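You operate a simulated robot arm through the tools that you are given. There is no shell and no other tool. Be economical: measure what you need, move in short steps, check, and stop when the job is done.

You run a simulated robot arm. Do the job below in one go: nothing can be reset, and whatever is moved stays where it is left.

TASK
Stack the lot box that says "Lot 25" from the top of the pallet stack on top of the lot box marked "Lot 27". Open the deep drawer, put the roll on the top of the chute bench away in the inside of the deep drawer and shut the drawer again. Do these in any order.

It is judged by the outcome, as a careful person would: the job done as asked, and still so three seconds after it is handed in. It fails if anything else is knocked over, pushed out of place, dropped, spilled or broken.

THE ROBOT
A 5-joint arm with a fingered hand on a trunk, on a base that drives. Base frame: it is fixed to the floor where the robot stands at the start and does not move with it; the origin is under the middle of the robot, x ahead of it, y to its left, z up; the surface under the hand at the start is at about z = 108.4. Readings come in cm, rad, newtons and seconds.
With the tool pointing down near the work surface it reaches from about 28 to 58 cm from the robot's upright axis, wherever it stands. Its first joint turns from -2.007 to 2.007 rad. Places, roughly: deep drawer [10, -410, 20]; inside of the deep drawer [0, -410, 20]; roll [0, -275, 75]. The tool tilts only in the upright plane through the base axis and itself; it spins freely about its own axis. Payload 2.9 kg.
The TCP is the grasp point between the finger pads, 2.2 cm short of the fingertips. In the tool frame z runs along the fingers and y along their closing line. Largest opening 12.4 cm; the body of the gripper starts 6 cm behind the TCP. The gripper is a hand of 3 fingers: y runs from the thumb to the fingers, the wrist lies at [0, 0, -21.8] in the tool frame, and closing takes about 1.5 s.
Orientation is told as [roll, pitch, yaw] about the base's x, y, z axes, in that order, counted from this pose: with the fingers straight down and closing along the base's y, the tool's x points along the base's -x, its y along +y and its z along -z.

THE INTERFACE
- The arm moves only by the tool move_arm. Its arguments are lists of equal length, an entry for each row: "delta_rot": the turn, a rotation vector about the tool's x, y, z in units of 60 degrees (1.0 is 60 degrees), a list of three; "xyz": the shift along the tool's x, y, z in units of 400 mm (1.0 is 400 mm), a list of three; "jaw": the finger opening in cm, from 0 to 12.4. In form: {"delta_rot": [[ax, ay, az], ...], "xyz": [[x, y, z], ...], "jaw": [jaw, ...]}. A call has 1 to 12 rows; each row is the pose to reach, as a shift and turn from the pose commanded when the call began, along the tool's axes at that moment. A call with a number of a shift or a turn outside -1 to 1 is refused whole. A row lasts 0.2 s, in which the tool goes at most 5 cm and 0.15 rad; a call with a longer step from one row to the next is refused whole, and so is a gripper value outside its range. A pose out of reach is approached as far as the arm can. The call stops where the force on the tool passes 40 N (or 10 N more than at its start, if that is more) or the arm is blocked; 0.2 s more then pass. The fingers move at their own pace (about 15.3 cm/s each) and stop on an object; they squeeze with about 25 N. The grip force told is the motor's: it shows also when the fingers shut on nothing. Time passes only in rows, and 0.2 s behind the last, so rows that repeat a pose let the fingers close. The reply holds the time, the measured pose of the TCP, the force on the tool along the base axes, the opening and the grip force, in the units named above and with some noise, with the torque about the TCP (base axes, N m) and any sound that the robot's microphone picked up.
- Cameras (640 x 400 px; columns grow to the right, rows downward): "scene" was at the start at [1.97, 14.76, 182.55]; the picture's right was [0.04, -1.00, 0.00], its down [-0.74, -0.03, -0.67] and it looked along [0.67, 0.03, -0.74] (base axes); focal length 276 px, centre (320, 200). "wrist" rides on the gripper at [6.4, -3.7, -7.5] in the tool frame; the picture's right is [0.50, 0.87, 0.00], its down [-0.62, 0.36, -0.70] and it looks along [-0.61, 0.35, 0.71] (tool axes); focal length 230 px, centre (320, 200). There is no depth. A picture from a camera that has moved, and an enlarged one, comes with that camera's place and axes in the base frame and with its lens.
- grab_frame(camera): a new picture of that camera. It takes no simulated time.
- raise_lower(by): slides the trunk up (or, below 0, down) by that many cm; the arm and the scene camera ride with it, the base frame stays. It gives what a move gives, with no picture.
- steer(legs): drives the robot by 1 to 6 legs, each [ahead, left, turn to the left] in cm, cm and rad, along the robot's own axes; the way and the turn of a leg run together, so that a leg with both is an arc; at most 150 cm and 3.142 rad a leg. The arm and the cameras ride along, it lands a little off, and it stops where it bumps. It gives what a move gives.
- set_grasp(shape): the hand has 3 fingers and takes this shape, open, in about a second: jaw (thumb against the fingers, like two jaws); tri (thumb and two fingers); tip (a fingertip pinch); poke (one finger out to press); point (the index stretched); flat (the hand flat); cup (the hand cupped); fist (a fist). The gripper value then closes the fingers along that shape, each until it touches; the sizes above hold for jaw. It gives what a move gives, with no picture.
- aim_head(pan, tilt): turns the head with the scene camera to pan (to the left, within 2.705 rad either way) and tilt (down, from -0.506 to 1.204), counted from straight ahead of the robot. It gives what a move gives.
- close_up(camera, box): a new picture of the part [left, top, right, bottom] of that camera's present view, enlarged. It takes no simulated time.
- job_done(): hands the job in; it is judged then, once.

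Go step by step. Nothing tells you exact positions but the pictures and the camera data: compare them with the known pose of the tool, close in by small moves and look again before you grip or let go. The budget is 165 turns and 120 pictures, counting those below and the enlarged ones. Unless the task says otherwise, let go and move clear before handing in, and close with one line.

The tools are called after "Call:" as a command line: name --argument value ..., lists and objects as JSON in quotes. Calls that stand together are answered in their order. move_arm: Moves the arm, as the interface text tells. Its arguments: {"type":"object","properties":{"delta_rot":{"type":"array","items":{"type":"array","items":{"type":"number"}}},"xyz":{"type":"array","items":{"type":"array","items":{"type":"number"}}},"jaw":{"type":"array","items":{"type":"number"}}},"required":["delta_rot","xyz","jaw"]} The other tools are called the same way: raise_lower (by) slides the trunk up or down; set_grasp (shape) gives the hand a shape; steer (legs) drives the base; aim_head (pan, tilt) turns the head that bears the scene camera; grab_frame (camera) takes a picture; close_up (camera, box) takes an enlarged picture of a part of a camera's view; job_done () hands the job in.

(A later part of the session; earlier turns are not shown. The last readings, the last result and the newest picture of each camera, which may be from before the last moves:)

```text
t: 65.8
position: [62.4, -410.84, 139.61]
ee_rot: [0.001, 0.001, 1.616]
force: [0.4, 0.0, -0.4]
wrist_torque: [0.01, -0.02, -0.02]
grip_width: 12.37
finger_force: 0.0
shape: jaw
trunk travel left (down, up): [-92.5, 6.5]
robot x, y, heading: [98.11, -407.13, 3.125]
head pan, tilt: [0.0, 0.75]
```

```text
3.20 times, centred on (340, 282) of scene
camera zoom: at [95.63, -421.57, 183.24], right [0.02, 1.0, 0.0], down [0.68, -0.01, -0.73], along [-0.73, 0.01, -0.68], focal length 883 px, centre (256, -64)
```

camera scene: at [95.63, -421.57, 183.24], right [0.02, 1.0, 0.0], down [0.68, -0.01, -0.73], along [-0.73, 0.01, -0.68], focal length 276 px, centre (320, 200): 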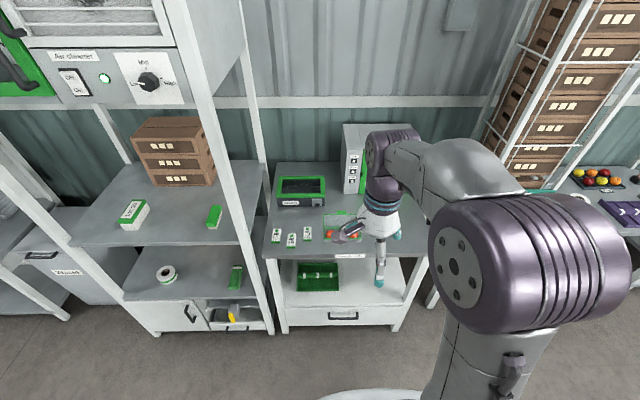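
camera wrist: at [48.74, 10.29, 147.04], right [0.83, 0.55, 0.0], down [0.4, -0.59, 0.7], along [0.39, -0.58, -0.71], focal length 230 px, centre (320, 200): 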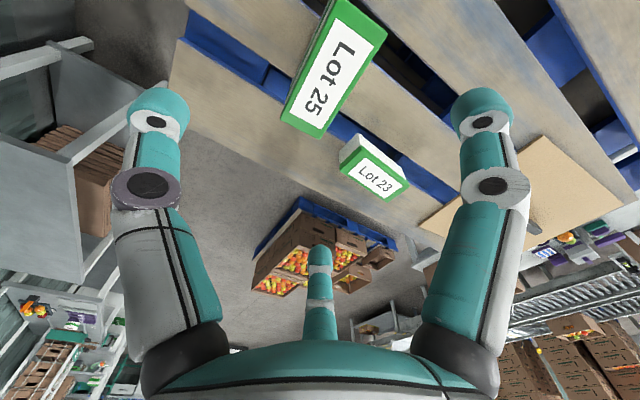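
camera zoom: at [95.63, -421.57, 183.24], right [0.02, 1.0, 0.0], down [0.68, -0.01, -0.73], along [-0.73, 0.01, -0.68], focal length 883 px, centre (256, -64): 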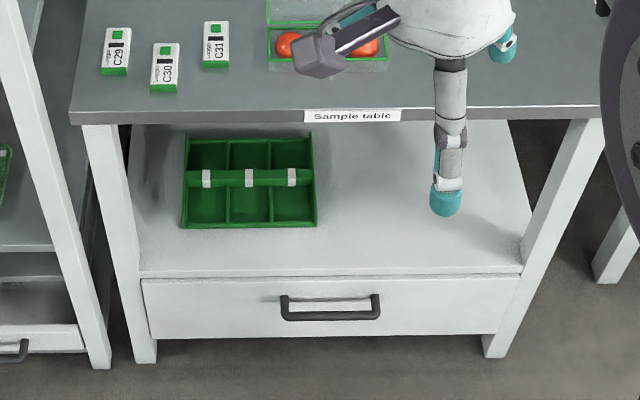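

The drawer is under the Sample table: front near x ≈ 23, z ≈ 9–33, and the bar handle at about (27, −407.5, 27). I'll lower the trunk to work there, then look again.

Call:
raise_lower --by -80

Call:
aim_head --pan 0.0 --tilt 0.7

Call:
grab_frame --camera "scene"

Call:
grab_frame --camera "wrist"

```text
refused: -80 is not a number from -40 to 40
```

```text
t: 66.4
position: [62.51, -410.8, 139.53]
ee_rot: [0.0, -0.002, 1.616]
force: [-0.3, -0.8, 0.9]
wrist_torque: [-0.05, -0.02, 0.03]
grip_width: 12.38
finger_force: 0.0
shape: jaw
trunk travel left (down, up): [-92.5, 6.5]
robot x, y, heading: [98.0, -407.26, 3.131]
head pan, tilt: [0.0, 0.7]
```

```text
82 pictures are left
camera scene: at [95.43, -421.59, 183.66], right [0.02, 1.0, 0.0], down [0.64, -0.01, -0.76], along [-0.76, 0.01, -0.64], focal length 276 px, centre (320, 200)
```

scene: 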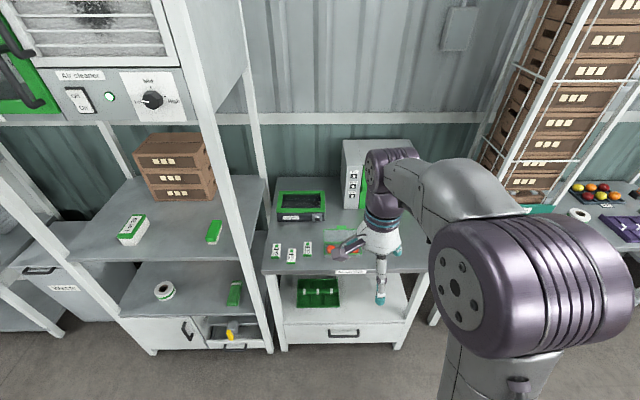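

```text
81 pictures are left
camera wrist: at [66.43, -416.87, 147.08], right [-0.84, -0.54, 0.0], down [-0.38, 0.6, 0.7], along [-0.38, 0.59, -0.71], focal length 230 px, centre (320, 200)
```

wrist: 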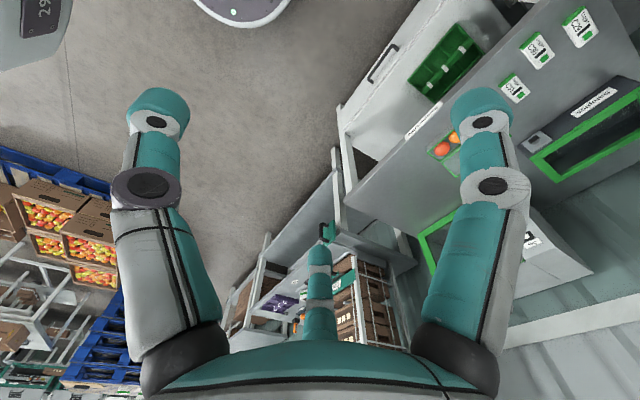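

Call:
raise_lower --by -40

Call:
raise_lower --by -40

Call:
grab_frame --camera "scene"

Call:
grab_frame --camera "wrist"

```text
t: 70.2
position: [62.41, -410.77, 99.55]
ee_rot: [0.0, 0.001, 1.617]
force: [0.4, -0.5, 0.4]
wrist_torque: [-0.01, -0.01, 0.0]
grip_width: 12.38
finger_force: 0.0
shape: jaw
trunk travel left (down, up): [-52.5, 46.5]
robot x, y, heading: [97.76, -406.87, 3.128]
head pan, tilt: [0.0, 0.7]
```

```text
t: 74.1
position: [62.46, -410.67, 59.56]
ee_rot: [0.001, -0.001, 1.615]
force: [-0.1, 0.3, 0.4]
wrist_torque: [-0.05, 0.01, 0.0]
grip_width: 12.4
finger_force: 0.0
shape: jaw
trunk travel left (down, up): [-12.5, 86.5]
robot x, y, heading: [98.48, -407.14, 3.123]
head pan, tilt: [0.0, 0.7]
```

```text
80 pictures are left
camera scene: at [95.43, -421.6, 103.66], right [0.02, 1.0, 0.0], down [0.64, -0.01, -0.76], along [-0.76, 0.01, -0.64], focal length 276 px, centre (320, 200)
```

scene: 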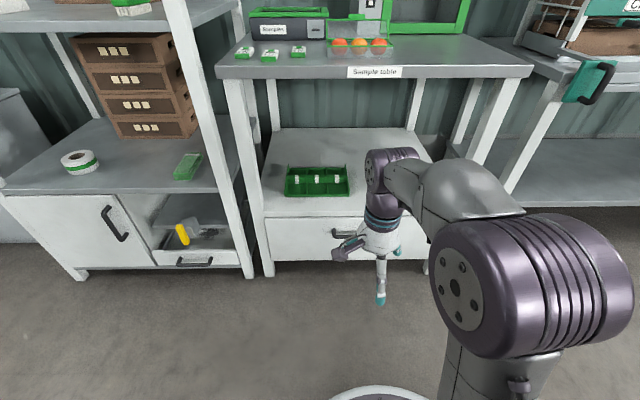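

```text
79 pictures are left
camera wrist: at [66.44, -416.87, 67.08], right [-0.84, -0.54, 0.0], down [-0.38, 0.6, 0.7], along [-0.38, 0.59, -0.71], focal length 230 px, centre (320, 200)
```

wrist: 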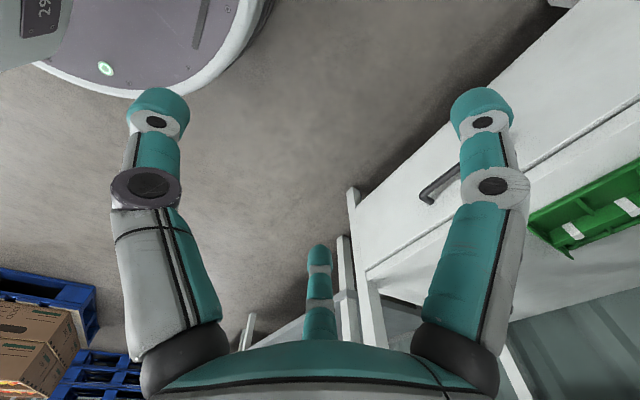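

Call:
close_up --camera "scene" --box '[250, 190, 450, 315]'

Call:
close_up --camera "wrist" --box '[340, 120, 500, 240]'

```text
3.20 times, centred on (350, 252) of scene
camera zoom: at [95.43, -421.6, 103.66], right [0.02, 1.0, 0.0], down [0.64, -0.01, -0.76], along [-0.76, 0.01, -0.64], focal length 883 px, centre (224, 32)
```

zoom: 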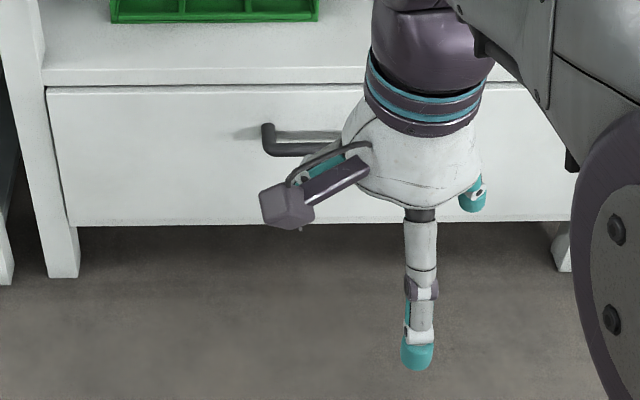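

```text
3.33 times, centred on (420, 180) of wrist
camera zoom: at [66.44, -416.87, 67.08], right [-0.84, -0.54, 0.0], down [-0.38, 0.6, 0.7], along [-0.38, 0.59, -0.71], focal length 767 px, centre (-13, 267)
```

zoom: 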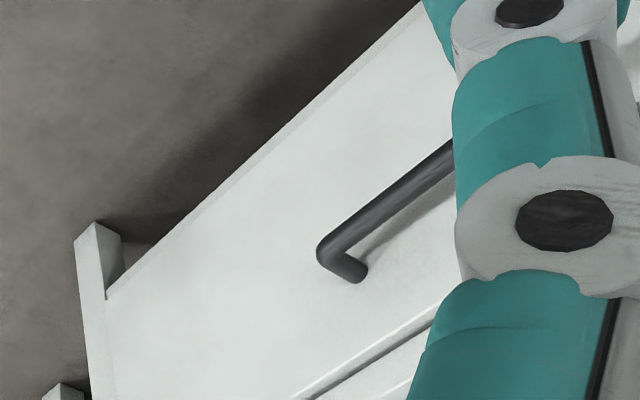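

The handle bar is at about x 27, z 28, spanning y −415 to −399. My plan is to tilt the tool about 30° toward the drawer, put the two fingers behind the bar with the thumb in front, pinch and pull. I'll drive 13 cm closer.

Call:
steer --legs '[[13, 0, 0]]'

Call:
move_arm --delta_rot '[[-0.1, 0, 0], [-0.2, 0, 0], [-0.3, 0, 0], [-0.4, 0, 0], [-0.5, 0, 0], [-0.5, 0, 0]]' --xyz '[[0, 0, 0.04], [0, 0, 0.08], [-0.03, 0.06, 0.12], [-0.06, 0.12, 0.16], [-0.085, 0.2, 0.22], [-0.085, 0.28, 0.3]]' --jaw '[6, 6, 6, 6, 6, 6]'

Call:
grab_frame --camera "scene"

Call:
grab_frame --camera "wrist"

```text
t: 75.4
position: [49.43, -410.55, 59.49]
ee_rot: [0.002, 0.0, 1.614]
force: [-0.5, -0.3, -0.1]
wrist_torque: [0.0, 0.0, -0.02]
grip_width: 12.36
finger_force: 0.2
shape: jaw
trunk travel left (down, up): [-12.5, 86.5]
robot x, y, heading: [85.01, -407.0, 3.121]
head pan, tilt: [0.0, 0.7]
```

```text
t: 76.8
position: [38.01, -407.68, 47.76]
ee_rot: [0.526, -0.008, 1.609]
force: [0.5, 0.3, -0.1]
wrist_torque: [0.01, 0.01, 0.01]
grip_width: 6.03
finger_force: 0.1
shape: jaw
out of reach, approached as far as the arm can: row 2
trunk travel left (down, up): [-12.5, 86.5]
robot x, y, heading: [85.01, -407.01, 3.127]
head pan, tilt: [0.0, 0.7]
```

```text
76 pictures are left
camera scene: at [82.42, -421.37, 103.66], right [0.02, 1.0, 0.0], down [0.64, -0.01, -0.77], along [-0.76, 0.01, -0.64], focal length 276 px, centre (320, 200)
```

scene: 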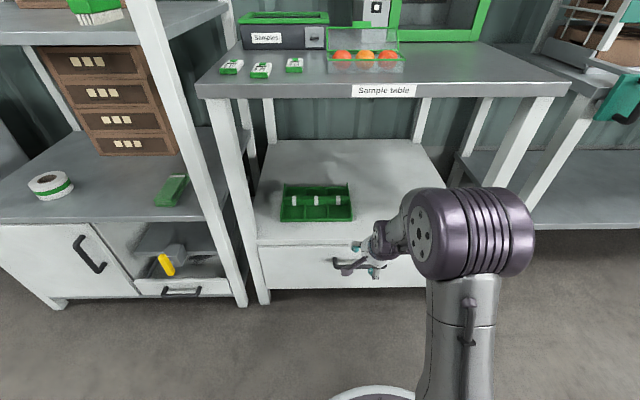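

```text
75 pictures are left
camera wrist: at [45.24, -413.75, 52.28], right [-0.73, -0.53, 0.43], down [0.02, 0.61, 0.79], along [-0.68, 0.59, -0.44], focal length 230 px, centre (320, 200)
```

wrist: 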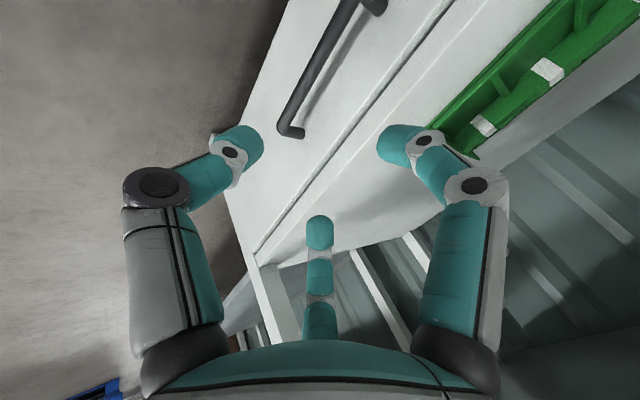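

The two wrist views put the bar at x 27.8, z 29.2. The handle lies almost straight along the tool axis, 22 cm away. I'll advance 15 cm and check.

Call:
move_arm --delta_rot '[[0, 0, 0], [0, 0, 0], [0, 0, 0], [0, 0, 0]]' --xyz '[[0, -0.02, 0.1], [0, -0.02, 0.2], [0, -0.02, 0.3], [0, -0.02, 0.38]]' --jaw '[6, 6, 6, 6]'

Call:
grab_frame --camera "wrist"

Call:
close_up --camera "scene" --box '[290, 210, 450, 310]'

```text
t: 77.8
position: [31.14, -408.15, 34.1]
ee_rot: [0.523, -0.007, 1.611]
force: [1.2, -0.7, 0.0]
wrist_torque: [0.0, 0.01, 0.0]
grip_width: 6.02
finger_force: 0.1
shape: jaw
trunk travel left (down, up): [-12.5, 86.5]
robot x, y, heading: [85.14, -406.92, 3.123]
head pan, tilt: [0.0, 0.7]
```

```text
74 pictures are left
camera wrist: at [38.32, -414.06, 38.62], right [-0.73, -0.53, 0.43], down [0.02, 0.61, 0.79], along [-0.68, 0.58, -0.44], focal length 230 px, centre (320, 200)
```

wrist: 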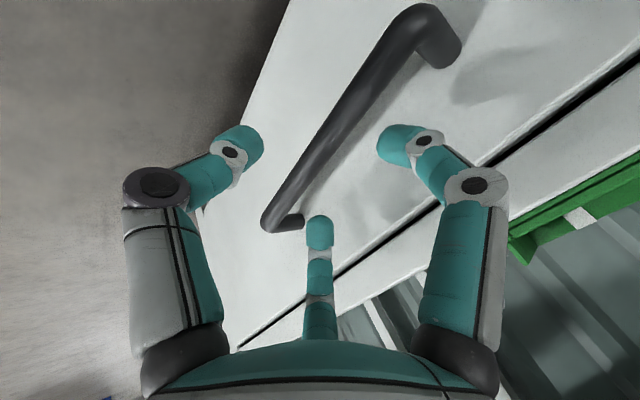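

```text
4.00 times, centred on (370, 260) of scene
camera zoom: at [82.41, -421.37, 103.66], right [0.02, 1.0, 0.0], down [0.64, -0.01, -0.77], along [-0.76, 0.01, -0.64], focal length 1104 px, centre (120, -40)
```

zoom: 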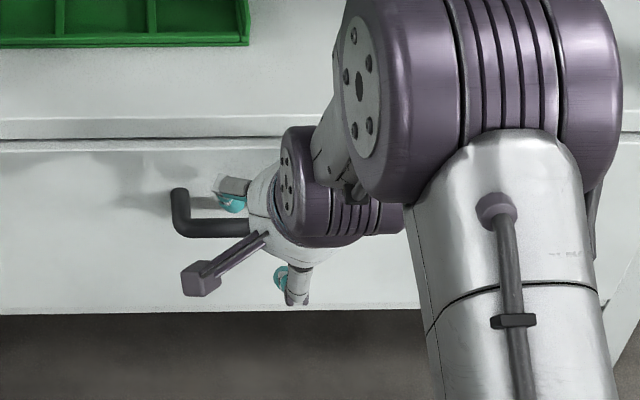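

Call:
move_arm --delta_rot '[[0, 0, 0], [0, 0, 0], [0, 0, 0], [0, 0, 0]]' --xyz '[[0, 0.002, 0.05], [0, 0.002, 0.1], [0, 0.002, 0.14], [0, 0.002, 0.168]]' --jaw '[6, 6, 6, 6]'

Call:
grab_frame --camera "wrist"

```text
t: 78.8
position: [27.84, -408.0, 28.21]
ee_rot: [0.519, -0.008, 1.609]
force: [15.3, 1.5, 3.4]
wrist_torque: [0.07, 0.02, -0.23]
grip_width: 5.83
finger_force: 0.0
shape: jaw
trunk travel left (down, up): [-12.5, 86.5]
robot x, y, heading: [85.14, -406.86, 3.121]
head pan, tilt: [0.0, 0.7]
```

```text
72 pictures are left
camera wrist: at [35.06, -414.07, 32.86], right [-0.73, -0.53, 0.43], down [0.02, 0.61, 0.79], along [-0.68, 0.59, -0.44], focal length 230 px, centre (320, 200)
```

wrist: 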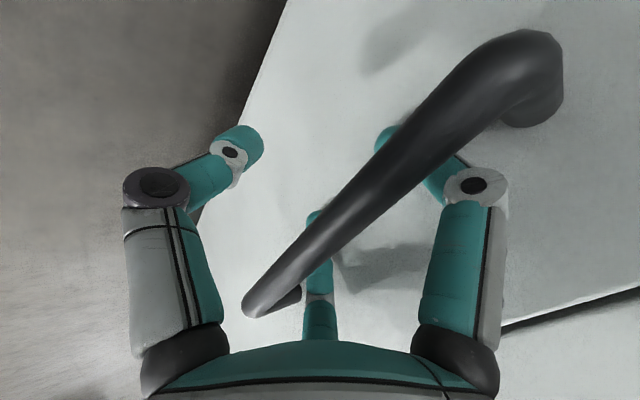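

The fingers are behind the bar, lightly touching the drawer front. Now I'll close the pinch.

Call:
move_arm --delta_rot '[[0, 0, 0], [0, 0, 0], [0, 0, 0], [0, 0, 0], [0, 0, 0], [0, 0, 0]]' --xyz '[[0, -0.01, 0], [0, -0.01, 0], [0, -0.01, 0], [0, -0.01, 0], [0, -0.01, 0], [0, -0.01, 0]]' --jaw '[1, 1, 1, 1, 1, 1]'

Call:
grab_frame --camera "wrist"

```text
t: 80.2
position: [28.18, -407.98, 28.23]
ee_rot: [0.523, -0.01, 1.609]
force: [-3.7, -2.0, 4.1]
wrist_torque: [-0.04, -0.05, -0.1]
grip_width: 1.1
finger_force: 0.1
shape: jaw
trunk travel left (down, up): [-12.5, 86.5]
robot x, y, heading: [85.25, -407.27, 3.123]
head pan, tilt: [0.0, 0.7]
```

```text
71 pictures are left
camera wrist: at [35.27, -414.11, 32.69], right [-0.73, -0.53, 0.43], down [0.02, 0.61, 0.79], along [-0.68, 0.58, -0.44], focal length 230 px, centre (320, 200)
```

wrist: 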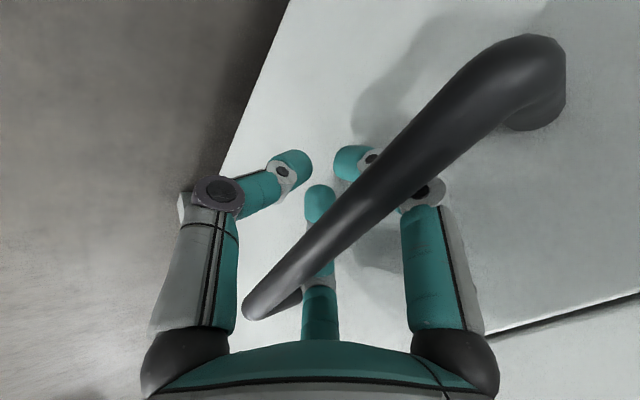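

The fingers are curled around the bar. I'll pull straight out toward +x.

Call:
move_arm --delta_rot '[[0, 0, 0], [0, 0, 0], [0, 0, 0], [0, 0, 0], [0, 0, 0], [0, 0, 0], [0, 0, 0], [0, 0, 0]]' --xyz '[[0, -0.022, -0.013], [0, -0.054, -0.031], [0, -0.097, -0.056], [0, -0.14, -0.081], [0, -0.184, -0.107], [0, -0.227, -0.132], [0, -0.27, -0.157], [0, -0.303, -0.176]]' --jaw '[0.5, 0.5, 0.5, 0.5, 0.5, 0.5, 0.5, 0.5]'

Call:
grab_frame --camera "scene"

```text
t: 82.0
position: [42.25, -407.59, 28.09]
ee_rot: [0.521, -0.008, 1.611]
force: [-0.3, -0.4, -0.5]
wrist_torque: [-0.01, 0.02, 0.01]
grip_width: 0.52
finger_force: 0.0
shape: jaw
trunk travel left (down, up): [-12.5, 86.5]
robot x, y, heading: [85.04, -406.94, 3.124]
head pan, tilt: [0.0, 0.7]
```

```text
70 pictures are left
camera scene: at [82.4, -421.36, 103.66], right [0.02, 1.0, 0.0], down [0.64, -0.01, -0.76], along [-0.76, 0.01, -0.64], focal length 276 px, centre (320, 200)
```

scene: 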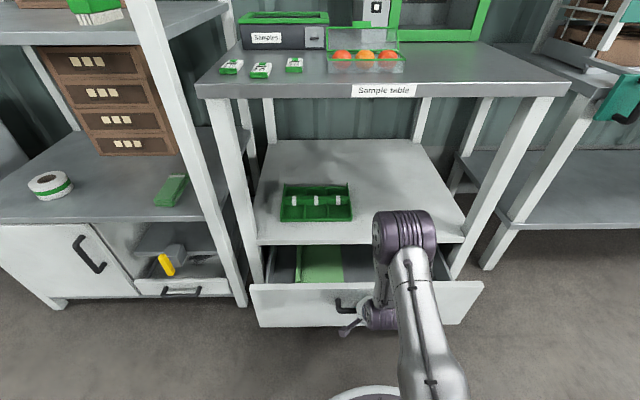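

The drawer slides freely. I'll pull about 10 cm more.

Call:
move_arm --delta_rot '[[0, 0, 0], [0, 0, 0], [0, 0, 0], [0, 0, 0], [0, 0, 0], [0, 0, 0]]' --xyz '[[0, -0.022, -0.013], [0, -0.054, -0.031], [0, -0.097, -0.056], [0, -0.14, -0.081], [0, -0.184, -0.107], [0, -0.216, -0.125]]' --jaw '[0.5, 0.5, 0.5, 0.5, 0.5, 0.5]'

Call:
grab_frame --camera "scene"

Call:
grab_frame --camera "wrist"

```text
t: 83.4
position: [49.82, -407.62, 27.13]
ee_rot: [0.521, -0.007, 1.611]
force: [-0.4, -0.3, 1.8]
wrist_torque: [-0.09, -0.06, -0.03]
grip_width: 0.5
finger_force: 0.1
shape: jaw
out of reach, approached as far as the arm can: row 3, 4, 5, 6
trunk travel left (down, up): [-12.5, 86.5]
robot x, y, heading: [85.22, -406.77, 3.126]
head pan, tilt: [0.0, 0.7]
```

```text
69 pictures are left
camera scene: at [82.42, -421.37, 103.66], right [0.02, 1.0, 0.0], down [0.64, -0.01, -0.77], along [-0.76, 0.01, -0.64], focal length 276 px, centre (320, 200)
```

scene: 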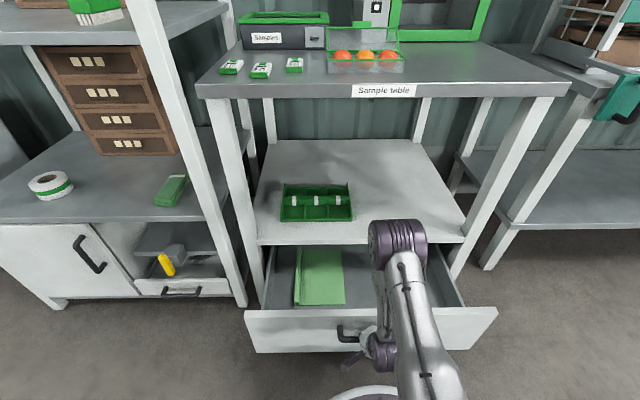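

```text
68 pictures are left
camera wrist: at [56.99, -413.65, 31.82], right [-0.73, -0.53, 0.43], down [0.02, 0.61, 0.79], along [-0.68, 0.58, -0.44], focal length 230 px, centre (320, 200)
```

wrist: 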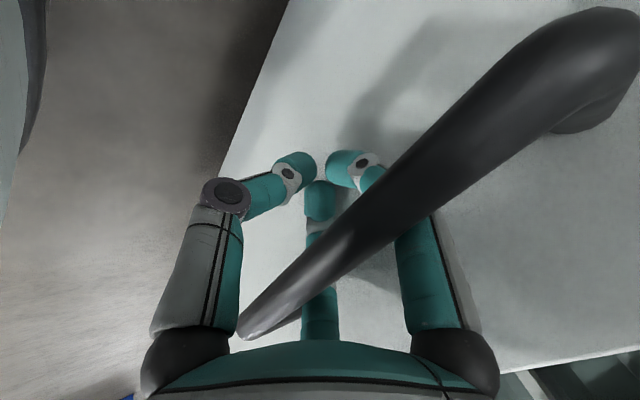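

It's open about 22 cm, and a folder lies on its left side. I'll get a few more centimetres by backing the base with the hand still hooked.

Call:
steer --legs '[[-6, 0, 0]]'

Call:
grab_frame --camera "scene"

```text
t: 84.3
position: [55.72, -407.74, 27.17]
ee_rot: [0.52, -0.006, 1.611]
force: [1.7, 0.3, -1.1]
wrist_torque: [-0.03, -0.03, -0.06]
grip_width: 0.51
finger_force: 0.1
shape: jaw
trunk travel left (down, up): [-12.5, 86.5]
robot x, y, heading: [91.08, -407.05, 3.122]
head pan, tilt: [0.0, 0.7]
```

```text
67 pictures are left
camera scene: at [88.41, -421.48, 103.66], right [0.02, 1.0, 0.0], down [0.64, -0.01, -0.76], along [-0.76, 0.01, -0.64], focal length 276 px, centre (320, 200)
```

scene: 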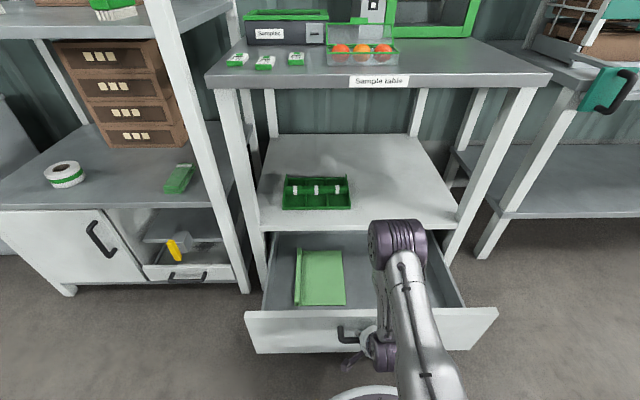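

Open about 28 cm. Now I'll release the handle and back out along the tool axis.

Call:
move_arm --delta_rot '[[0, 0, 0], [0, 0, 0], [0, 0, 0], [0, 0, 0], [0, 0, 0], [0, 0, 0], [0, 0, 0]]' --xyz '[[0, 0, 0], [0, 0, 0], [0, 0, 0], [0, 0, -0.04], [0, 0, -0.1], [0, 0, -0.18], [0, 0, -0.28]]' --jaw '[3, 5.5, 5.5, 5.5, 5.5, 5.5, 5.5]'

Call:
grab_frame --camera "wrist"

Call:
grab_frame --camera "scene"

```text
t: 85.9
position: [52.44, -407.97, 35.29]
ee_rot: [0.523, -0.007, 1.61]
force: [-0.1, 0.7, 0.0]
wrist_torque: [0.01, 0.0, 0.01]
grip_width: 5.5
finger_force: 0.1
shape: jaw
out of reach, approached as far as the arm can: row 4, 5, 6, 7
trunk travel left (down, up): [-12.5, 86.5]
robot x, y, heading: [90.89, -406.81, 3.123]
head pan, tilt: [0.0, 0.7]
```

```text
66 pictures are left
camera wrist: at [59.63, -413.87, 39.84], right [-0.73, -0.53, 0.43], down [0.02, 0.61, 0.79], along [-0.68, 0.58, -0.44], focal length 230 px, centre (320, 200)
```

wrist: 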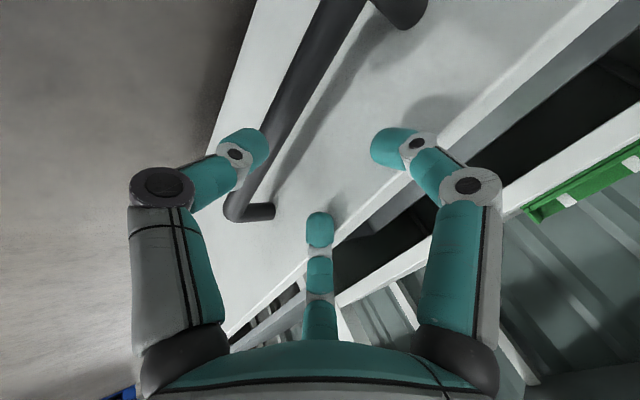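

```text
65 pictures are left
camera scene: at [88.39, -421.48, 103.66], right [0.02, 1.0, 0.0], down [0.64, -0.01, -0.76], along [-0.76, 0.01, -0.64], focal length 276 px, centre (320, 200)
```

scene: 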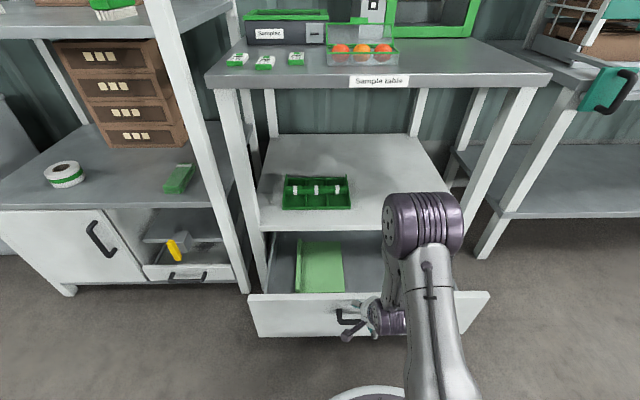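

The hand is free above the handle and the drawer is open about 21 cm. I'll raise the trunk to bench height and drive back to the roll.

Call:
raise_lower --by 40

Call:
raise_lower --by 15

Call:
move_arm --delta_rot '[[0.12, 0, 0], [0.24, 0, 0], [0.36, 0, 0], [0.5, 0, 0]]' --xyz '[[0, 0, 0], [0, 0, 0], [0, 0, 0], [0, 0, 0]]' --jaw '[12.4, 12.4, 12.4, 12.4]'

Call:
grab_frame --camera "scene"

```text
t: 89.8
position: [52.43, -407.95, 75.21]
ee_rot: [0.521, -0.006, 1.611]
force: [-0.4, 0.2, 0.8]
wrist_torque: [0.0, 0.0, 0.02]
grip_width: 5.49
finger_force: 0.1
shape: jaw
trunk travel left (down, up): [-52.5, 46.5]
robot x, y, heading: [91.09, -407.04, 3.128]
head pan, tilt: [0.0, 0.7]
```

```text
t: 91.5
position: [52.52, -407.81, 90.25]
ee_rot: [0.522, -0.007, 1.61]
force: [-0.3, 0.4, -0.2]
wrist_torque: [0.0, 0.04, -0.02]
grip_width: 5.5
finger_force: 0.0
shape: jaw
trunk travel left (down, up): [-67.5, 31.5]
robot x, y, heading: [90.74, -407.17, 3.127]
head pan, tilt: [0.0, 0.7]
```

```text
t: 92.5
position: [52.38, -407.92, 90.19]
ee_rot: [-0.006, 0.0, 1.612]
force: [1.2, -1.1, -0.3]
wrist_torque: [0.01, 0.0, 0.0]
grip_width: 12.38
finger_force: 0.1
shape: jaw
trunk travel left (down, up): [-67.5, 31.5]
robot x, y, heading: [91.08, -406.82, 3.123]
head pan, tilt: [0.0, 0.7]
```

```text
64 pictures are left
camera scene: at [88.32, -421.49, 158.66], right [0.02, 1.0, 0.0], down [0.64, -0.01, -0.76], along [-0.76, 0.01, -0.64], focal length 276 px, centre (320, 200)
```

scene: 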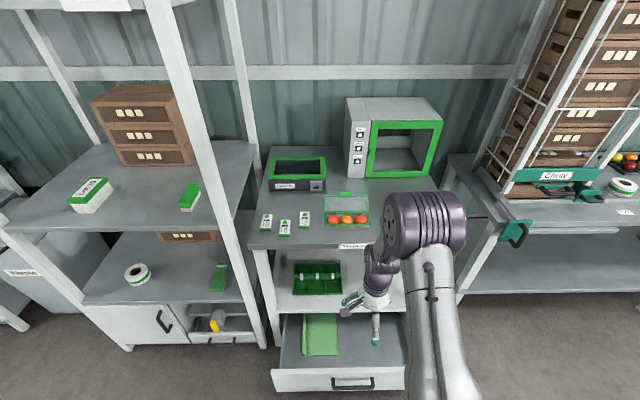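

Call:
steer --legs '[[0, -122, 0], [20, 0, 0]]'

Call:
grab_frame --camera "scene"

```text
t: 100.0
position: [34.7, -283.99, 90.14]
ee_rot: [-0.004, -0.001, 1.609]
force: [0.1, -0.2, 0.4]
wrist_torque: [-0.01, -0.01, 0.02]
grip_width: 12.4
finger_force: 0.1
shape: jaw
trunk travel left (down, up): [-67.5, 31.5]
robot x, y, heading: [73.3, -283.33, 3.119]
head pan, tilt: [0.0, 0.7]
```

```text
63 pictures are left
camera scene: at [70.55, -297.63, 158.66], right [0.02, 1.0, 0.0], down [0.64, -0.01, -0.76], along [-0.76, 0.01, -0.64], focal length 276 px, centre (320, 200)
```

scene: 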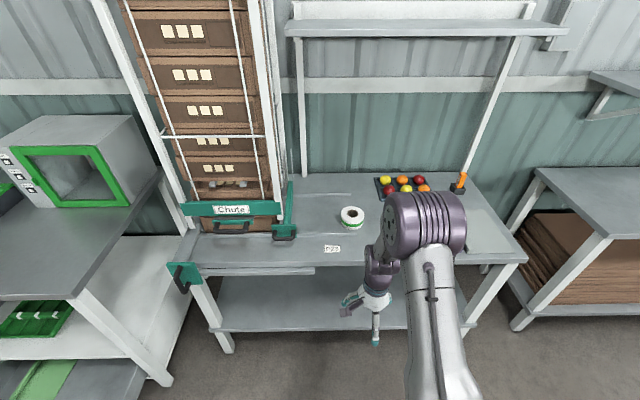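

Call:
steer --legs '[[28, 0, 0]]'

Call:
move_arm --delta_rot '[[0, 0, 0.14], [0, 0, 0.28], [0, 0, 0.42], [0, 0, 0.56], [0, 0, 0.7], [0, 0, 0.84], [0, 0, 0.98]]' --xyz '[[0, 0, -0.02], [0, 0, -0.04], [0, 0, -0.06], [0, 0, -0.08], [0, 0, -0.1], [0, 0, -0.12], [0, 0, -0.12]]' --jaw '[12.4, 12.4, 12.4, 12.4, 12.4, 12.4, 12.4]'

Call:
move_arm --delta_rot '[[0, 0, 0.14], [0, 0, 0.28], [0, 0, 0.42], [0, 0, 0.557]]' --xyz '[[0, 0, 0], [0, 0, 0], [0, 0, 0], [0, 0, 0]]' --jaw '[12.4, 12.4, 12.4, 12.4]'

Call:
grab_frame --camera "wrist"

Call:
grab_frame --camera "scene"

```text
t: 101.9
position: [6.94, -283.42, 90.11]
ee_rot: [-0.004, 0.0, 1.611]
force: [-1.0, -0.5, -0.7]
wrist_torque: [-0.04, -0.01, 0.0]
grip_width: 12.39
finger_force: 0.1
shape: jaw
trunk travel left (down, up): [-67.5, 31.5]
robot x, y, heading: [45.56, -282.89, 3.121]
head pan, tilt: [0.0, 0.7]
```

```text
t: 103.5
position: [6.87, -283.43, 95.07]
ee_rot: [-0.001, 0.001, 0.581]
force: [0.4, 0.0, 0.8]
wrist_torque: [0.03, 0.0, -0.01]
grip_width: 12.4
finger_force: 0.0
shape: jaw
trunk travel left (down, up): [-67.5, 31.5]
robot x, y, heading: [45.75, -282.78, 3.123]
head pan, tilt: [0.0, 0.7]
```

```text
t: 104.5
position: [7.06, -283.57, 95.07]
ee_rot: [0.0, -0.003, -0.001]
force: [0.1, -0.6, -0.2]
wrist_torque: [-0.01, 0.0, -0.02]
grip_width: 12.38
finger_force: 0.0
shape: jaw
trunk travel left (down, up): [-67.5, 31.5]
robot x, y, heading: [45.36, -282.91, 3.123]
head pan, tilt: [0.0, 0.7]
```

```text
62 pictures are left
camera wrist: at [0.51, -287.07, 102.45], right [-0.5, 0.87, 0.0], down [0.62, 0.36, 0.7], along [0.61, 0.35, -0.71], focal length 230 px, centre (320, 200)
```

wrist: 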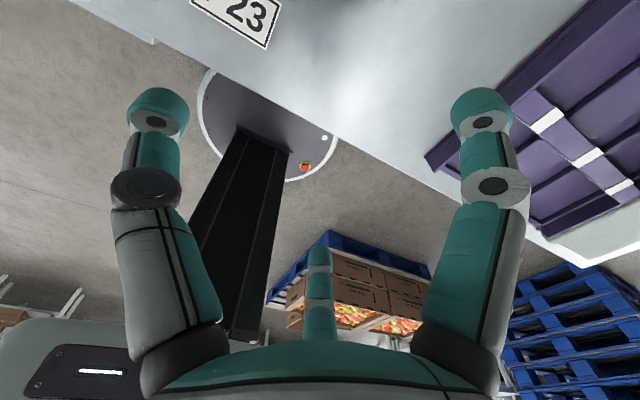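

```text
61 pictures are left
camera scene: at [42.86, -297.11, 158.66], right [0.02, 1.0, 0.0], down [0.64, -0.01, -0.76], along [-0.76, 0.01, -0.64], focal length 276 px, centre (320, 200)
```

scene: 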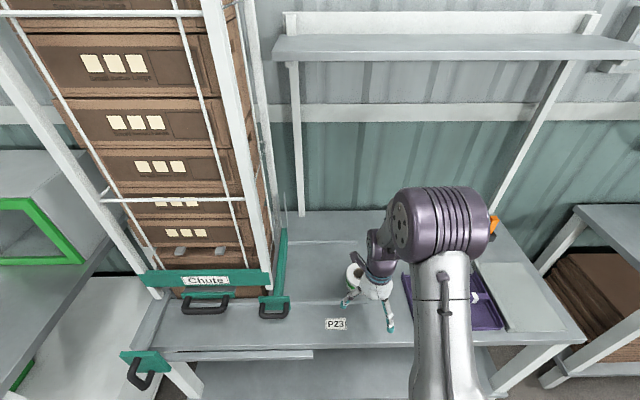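

I'll move the hand over the roll, staying above it, and look down from there.

Call:
move_arm --delta_rot '[[0, 0, 0], [0, 0, 0], [0, 0, 0], [0, 0, 0], [0, 0, 0], [0, 0, 0]]' --xyz '[[0.08, 0, 0], [0.17, 0, 0], [0.26, 0, 0], [0.35, 0, 0], [0.43, 0, 0], [0.48, 0, 0]]' --jaw '[12.4, 12.4, 12.4, 12.4, 12.4, 12.4]'

Call:
grab_frame --camera "wrist"

Call:
close_up --camera "scene" --box '[280, 210, 440, 350]'

```text
t: 105.9
position: [-12.29, -283.47, 94.9]
ee_rot: [0.001, -0.006, 0.0]
force: [-0.5, -0.3, -0.2]
wrist_torque: [0.03, -0.03, 0.01]
grip_width: 12.4
finger_force: 0.1
shape: jaw
trunk travel left (down, up): [-67.5, 31.5]
robot x, y, heading: [45.65, -282.94, 3.127]
head pan, tilt: [0.0, 0.7]
```

```text
60 pictures are left
camera wrist: at [-18.7, -287.01, 102.3], right [-0.5, 0.87, 0.0], down [0.61, 0.36, 0.71], along [0.61, 0.35, -0.71], focal length 230 px, centre (320, 200)
```

wrist: 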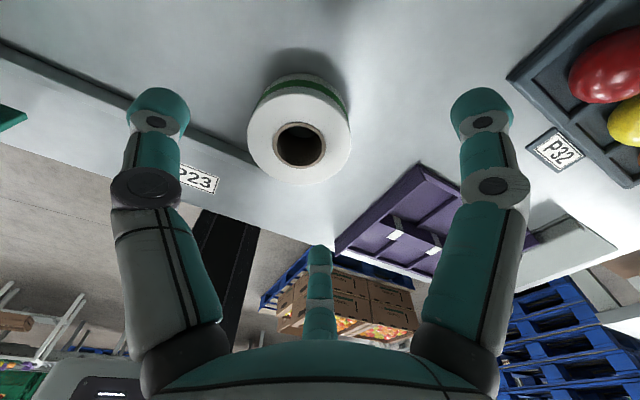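

```text
2.86 times, centred on (360, 280) of scene
camera zoom: at [42.76, -297.11, 158.66], right [0.02, 1.0, 0.0], down [0.64, -0.01, -0.76], along [-0.76, 0.01, -0.64], focal length 788 px, centre (206, -29)
```

zoom: 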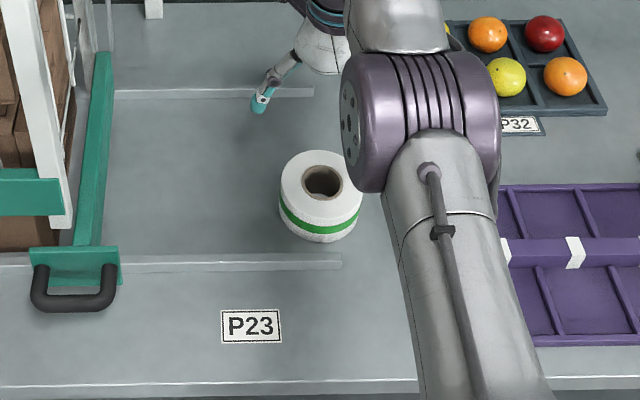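

Triangulated: roll top centre (−8.9, −283.6, 84.1), about 9.1 cm across, on a bench at z ≈ 79.5. I'll centre over it, lower to just above it and check.

Call:
move_arm --delta_rot '[[0, 0, 0], [0, 0, 0], [0, 0, 0], [0, 0, 0], [0, 0, 0]]' --xyz '[[-0.045, 0, 0], [-0.085, -0.003, 0.05], [-0.085, -0.003, 0.1], [-0.085, -0.003, 0.15], [-0.085, -0.003, 0.19]]' --jaw '[12.4, 12.4, 12.4, 12.4, 12.4]'

Call:
grab_frame --camera "wrist"

Call:
close_up --camera "scene" --box '[280, 210, 440, 350]'

```text
t: 107.1
position: [-9.02, -283.57, 87.28]
ee_rot: [0.0, -0.003, 0.002]
force: [0.2, -0.1, -0.6]
wrist_torque: [0.01, 0.02, -0.04]
grip_width: 12.4
finger_force: 0.2
shape: jaw
trunk travel left (down, up): [-67.5, 31.5]
robot x, y, heading: [45.51, -283.04, 3.127]
head pan, tilt: [0.0, 0.7]
```

```text
58 pictures are left
camera wrist: at [-15.31, -287.11, 94.78], right [-0.5, 0.87, 0.0], down [0.62, 0.36, 0.7], along [0.61, 0.35, -0.71], focal length 230 px, centre (320, 200)
```

wrist: 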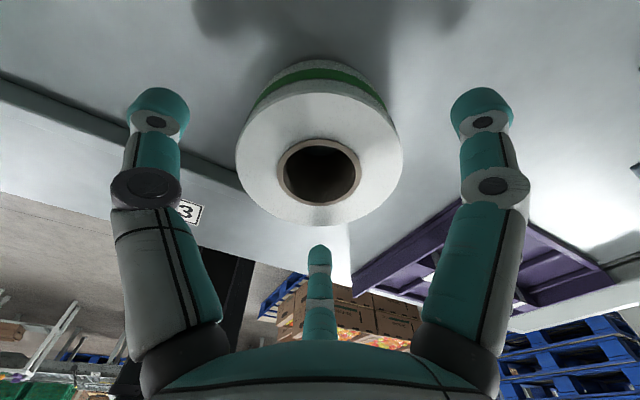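

```text
2.86 times, centred on (360, 280) of scene
camera zoom: at [42.82, -297.11, 158.66], right [0.02, 1.0, 0.0], down [0.64, -0.01, -0.76], along [-0.76, 0.01, -0.64], focal length 788 px, centre (206, -29)
```

zoom: 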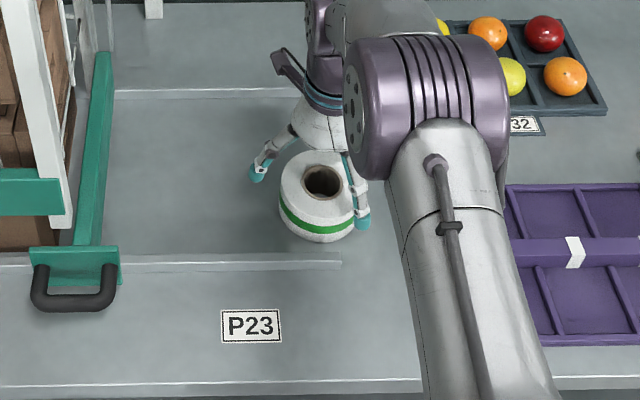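

Centred well. I'll lower around the roll and close.

Call:
move_arm --delta_rot '[[0, 0, 0], [0, 0, 0], [0, 0, 0], [0, 0, 0]]' --xyz '[[0, 0, 0.03], [0, 0, 0.06], [0, 0, 0.09], [0, 0, 0.118]]' --jaw '[12.4, 12.4, 12.4, 12.4]'

Call:
move_arm --delta_rot '[[0, 0, 0], [0, 0, 0], [0, 0, 0], [0, 0, 0], [0, 0, 0], [0, 0, 0], [0, 0, 0], [0, 0, 0]]' --xyz '[[0, 0, 0], [0, 0, 0], [0, 0, 0], [0, 0, 0], [0, 0, 0], [0, 0, 0], [0, 0, 0], [0, 0, 0]]' --jaw '[7, 7, 7, 7, 7, 7, 7, 7]'

Call:
grab_frame --camera "wrist"

```text
t: 108.1
position: [-8.86, -283.52, 82.58]
ee_rot: [0.0, -0.003, 0.001]
force: [0.2, 0.1, 0.8]
wrist_torque: [-0.04, -0.01, -0.01]
grip_width: 12.38
finger_force: 0.1
shape: jaw
trunk travel left (down, up): [-67.5, 31.5]
robot x, y, heading: [46.09, -282.48, 3.124]
head pan, tilt: [0.0, 0.7]
```

```text
t: 109.9
position: [-8.8, -283.56, 82.62]
ee_rot: [-0.001, -0.004, 0.002]
force: [-0.7, 0.1, -0.6]
wrist_torque: [0.0, -0.02, -0.01]
grip_width: 8.4
finger_force: 25.0
shape: jaw
trunk travel left (down, up): [-67.5, 31.5]
robot x, y, heading: [45.33, -282.44, 3.124]
head pan, tilt: [0.0, 0.7]
```

```text
56 pictures are left
camera wrist: at [-15.22, -287.17, 90.18], right [-0.5, 0.87, 0.0], down [0.61, 0.36, 0.7], along [0.61, 0.35, -0.71], focal length 230 px, centre (320, 200)
```

wrist: 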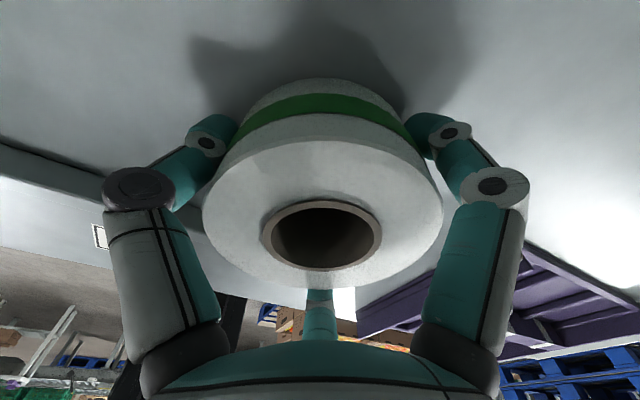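

The roll is gripped (25 N). I'll lift it and retract the arm toward the robot.

Call:
move_arm --delta_rot '[[0, 0, 0], [0, 0, 0], [0, 0, 0], [0, 0, 0], [0, 0, 0], [0, 0, 0]]' --xyz '[[0, 0, -0.02], [0, 0, -0.06], [0, 0, -0.12], [0, 0, -0.19], [0, 0, -0.26], [0, 0, -0.32]]' --jaw '[7, 7, 7, 7, 7, 7]'

Call:
grab_frame --camera "wrist"

Call:
grab_frame --camera "scene"

```text
t: 111.3
position: [-8.84, -283.63, 95.59]
ee_rot: [-0.001, -0.003, 0.001]
force: [0.9, 0.3, -2.6]
wrist_torque: [-0.05, -0.01, 0.0]
grip_width: 8.36
finger_force: 24.4
shape: jaw
trunk travel left (down, up): [-67.5, 31.5]
robot x, y, heading: [45.24, -282.46, 3.128]
head pan, tilt: [0.0, 0.7]
```

```text
55 pictures are left
camera wrist: at [-15.27, -287.18, 102.95], right [-0.5, 0.87, 0.0], down [0.61, 0.36, 0.7], along [0.61, 0.35, -0.71], focal length 230 px, centre (320, 200)
```

wrist: 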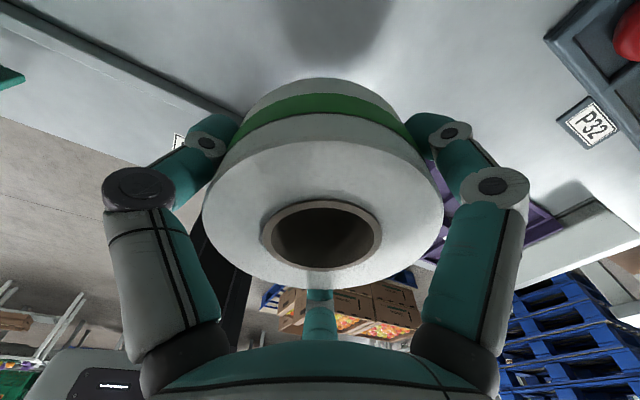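

```text
54 pictures are left
camera scene: at [42.86, -297.11, 158.66], right [0.02, 1.0, 0.0], down [0.64, -0.01, -0.76], along [-0.76, 0.01, -0.64], focal length 276 px, centre (320, 200)
```

scene: 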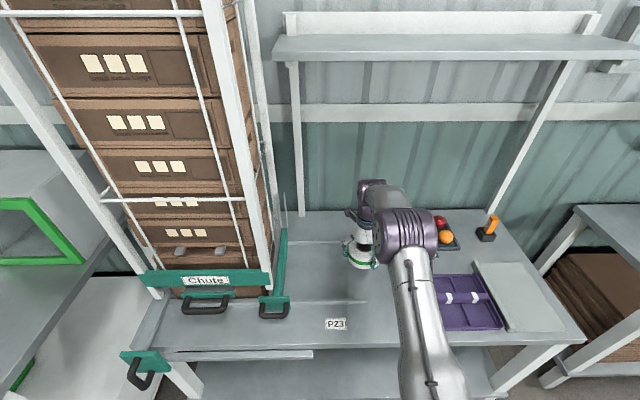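

The roll is held securely. I'll back away from the bench and drive to the drawer.

Call:
steer --legs '[[-50, 0, 0], [0, 110, 0]]'

Call:
aim_head --pan 0.0 --tilt 0.9

Call:
grab_frame --camera "scene"

Call:
grab_frame --camera "wrist"

```text
t: 119.5
position: [39.41, -394.96, 95.44]
ee_rot: [0.0, -0.003, 0.003]
force: [-0.2, -0.2, -2.1]
wrist_torque: [0.0, 0.01, -0.02]
grip_width: 8.36
finger_force: 24.3
shape: jaw
trunk travel left (down, up): [-67.5, 31.5]
robot x, y, heading: [93.96, -393.56, 3.124]
head pan, tilt: [0.0, 0.7]
```

```text
t: 120.2
position: [39.42, -394.78, 95.36]
ee_rot: [0.0, -0.004, 0.002]
force: [-0.8, -0.3, -2.3]
wrist_torque: [0.02, -0.02, -0.01]
grip_width: 8.37
finger_force: 25.0
shape: jaw
trunk travel left (down, up): [-67.5, 31.5]
robot x, y, heading: [93.72, -393.62, 3.129]
head pan, tilt: [0.0, 0.901]
```

```text
53 pictures are left
camera scene: at [92.08, -408.2, 157.05], right [0.02, 1.0, 0.0], down [0.78, -0.01, -0.62], along [-0.62, 0.01, -0.78], focal length 276 px, centre (320, 200)
```

scene: 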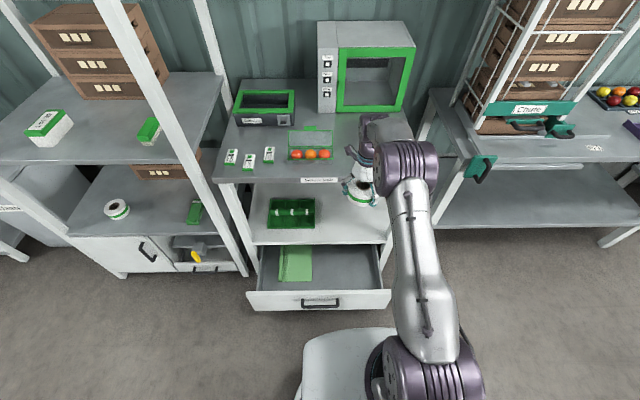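

```text
52 pictures are left
camera wrist: at [32.99, -398.37, 102.91], right [-0.5, 0.86, 0.0], down [0.61, 0.36, 0.7], along [0.61, 0.35, -0.71], focal length 230 px, centre (320, 200)
```

wrist: 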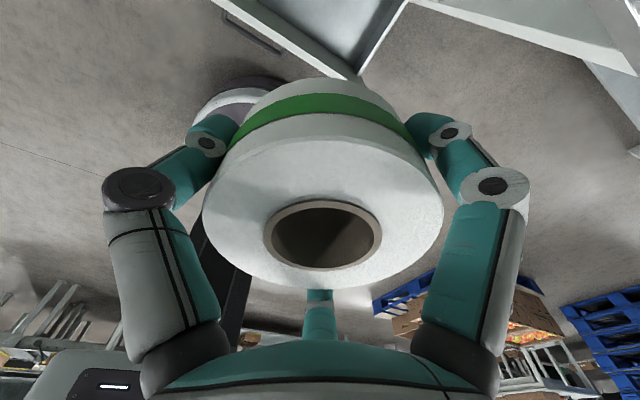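

Call:
close_up --camera "scene" --box '[230, 220, 410, 330]'

```text
3.56 times, centred on (320, 275) of scene
camera zoom: at [92.08, -408.2, 157.05], right [0.02, 1.0, 0.0], down [0.78, -0.01, -0.62], along [-0.62, 0.01, -0.78], focal length 981 px, centre (320, -67)
```

zoom: 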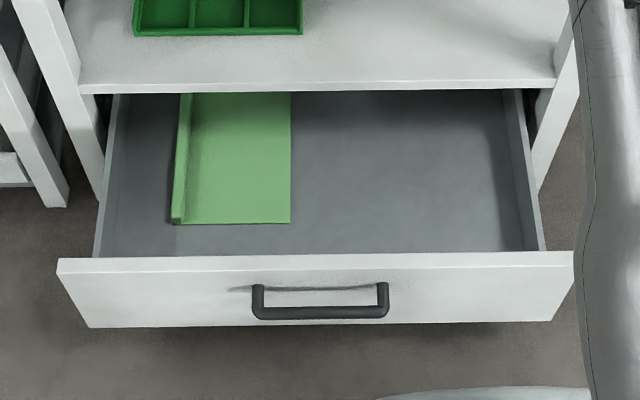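

The drawer interior is free for x 24–46, y −411 to −381, to the right of the folder. I'll centre on x ≈ 35 and lower the trunk in stages.

Call:
steer --legs '[[4.3, 1, 0]]'

Call:
raise_lower --by -40

Call:
grab_frame --camera "scene"

Call:
grab_frame --camera "wrist"

```text
t: 121.1
position: [34.9, -395.74, 95.42]
ee_rot: [-0.001, -0.003, 0.0]
force: [0.0, -0.2, -2.4]
wrist_torque: [0.03, -0.03, 0.01]
grip_width: 8.39
finger_force: 25.5
shape: jaw
trunk travel left (down, up): [-67.5, 31.5]
robot x, y, heading: [89.61, -394.72, 3.123]
head pan, tilt: [0.0, 0.901]
```

```text
t: 125.0
position: [35.04, -395.7, 55.45]
ee_rot: [0.0, -0.003, 0.0]
force: [0.9, 0.8, -2.2]
wrist_torque: [-0.01, -0.03, -0.01]
grip_width: 8.39
finger_force: 24.8
shape: jaw
trunk travel left (down, up): [-27.5, 71.5]
robot x, y, heading: [89.51, -394.66, 3.126]
head pan, tilt: [0.0, 0.901]
```

```text
50 pictures are left
camera scene: at [87.77, -409.13, 117.05], right [0.02, 1.0, 0.0], down [0.78, -0.01, -0.62], along [-0.62, 0.01, -0.78], focal length 276 px, centre (320, 200)
```

scene: 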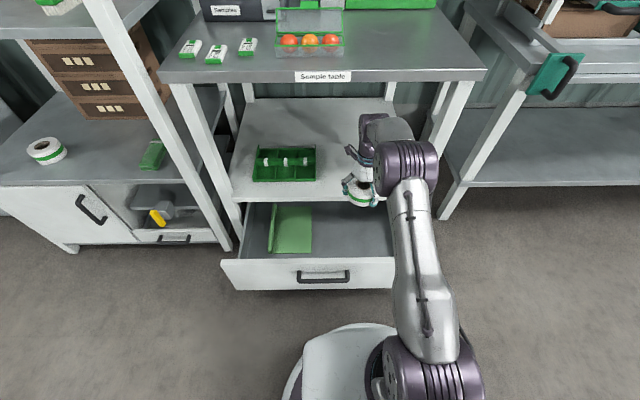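

```text
49 pictures are left
camera wrist: at [28.67, -399.27, 62.92], right [-0.5, 0.86, 0.0], down [0.61, 0.36, 0.7], along [0.61, 0.35, -0.71], focal length 230 px, centre (320, 200)
```

wrist: 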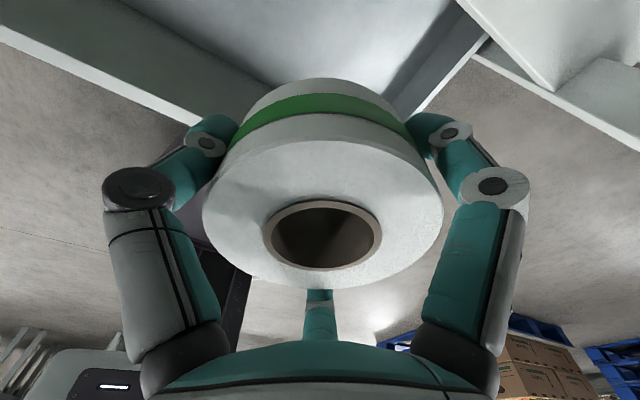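

Call:
raise_lower --by -18

Call:
grab_frame --camera "scene"

Call:
grab_frame --camera "wrist"

```text
t: 127.0
position: [35.03, -395.65, 37.53]
ee_rot: [0.0, -0.002, 0.002]
force: [-0.1, 0.5, -2.4]
wrist_torque: [-0.01, -0.03, -0.03]
grip_width: 8.38
finger_force: 25.1
shape: jaw
trunk travel left (down, up): [-9.5, 89.5]
robot x, y, heading: [89.5, -394.91, 3.12]
head pan, tilt: [0.0, 0.901]
```

```text
48 pictures are left
camera scene: at [87.77, -409.13, 99.05], right [0.02, 1.0, 0.0], down [0.78, -0.01, -0.62], along [-0.62, 0.01, -0.78], focal length 276 px, centre (320, 200)
```

scene: 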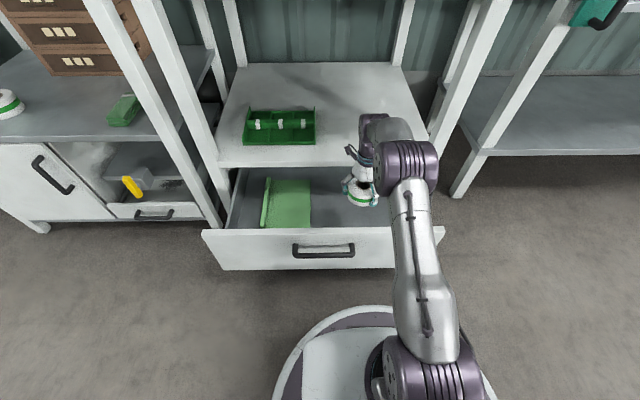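

```text
47 pictures are left
camera wrist: at [28.68, -399.27, 44.92], right [-0.5, 0.86, 0.0], down [0.61, 0.36, 0.7], along [0.61, 0.35, -0.71], focal length 230 px, centre (320, 200)
```

wrist: 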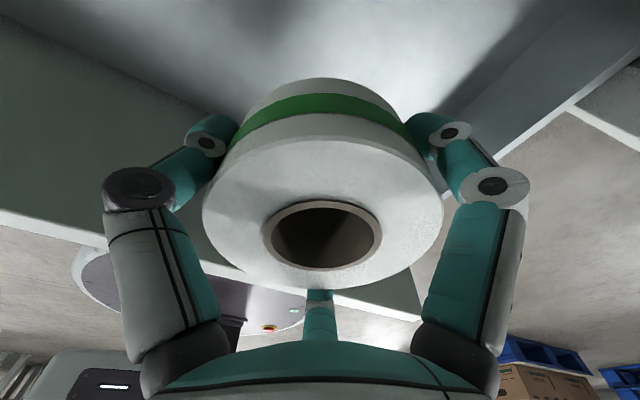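

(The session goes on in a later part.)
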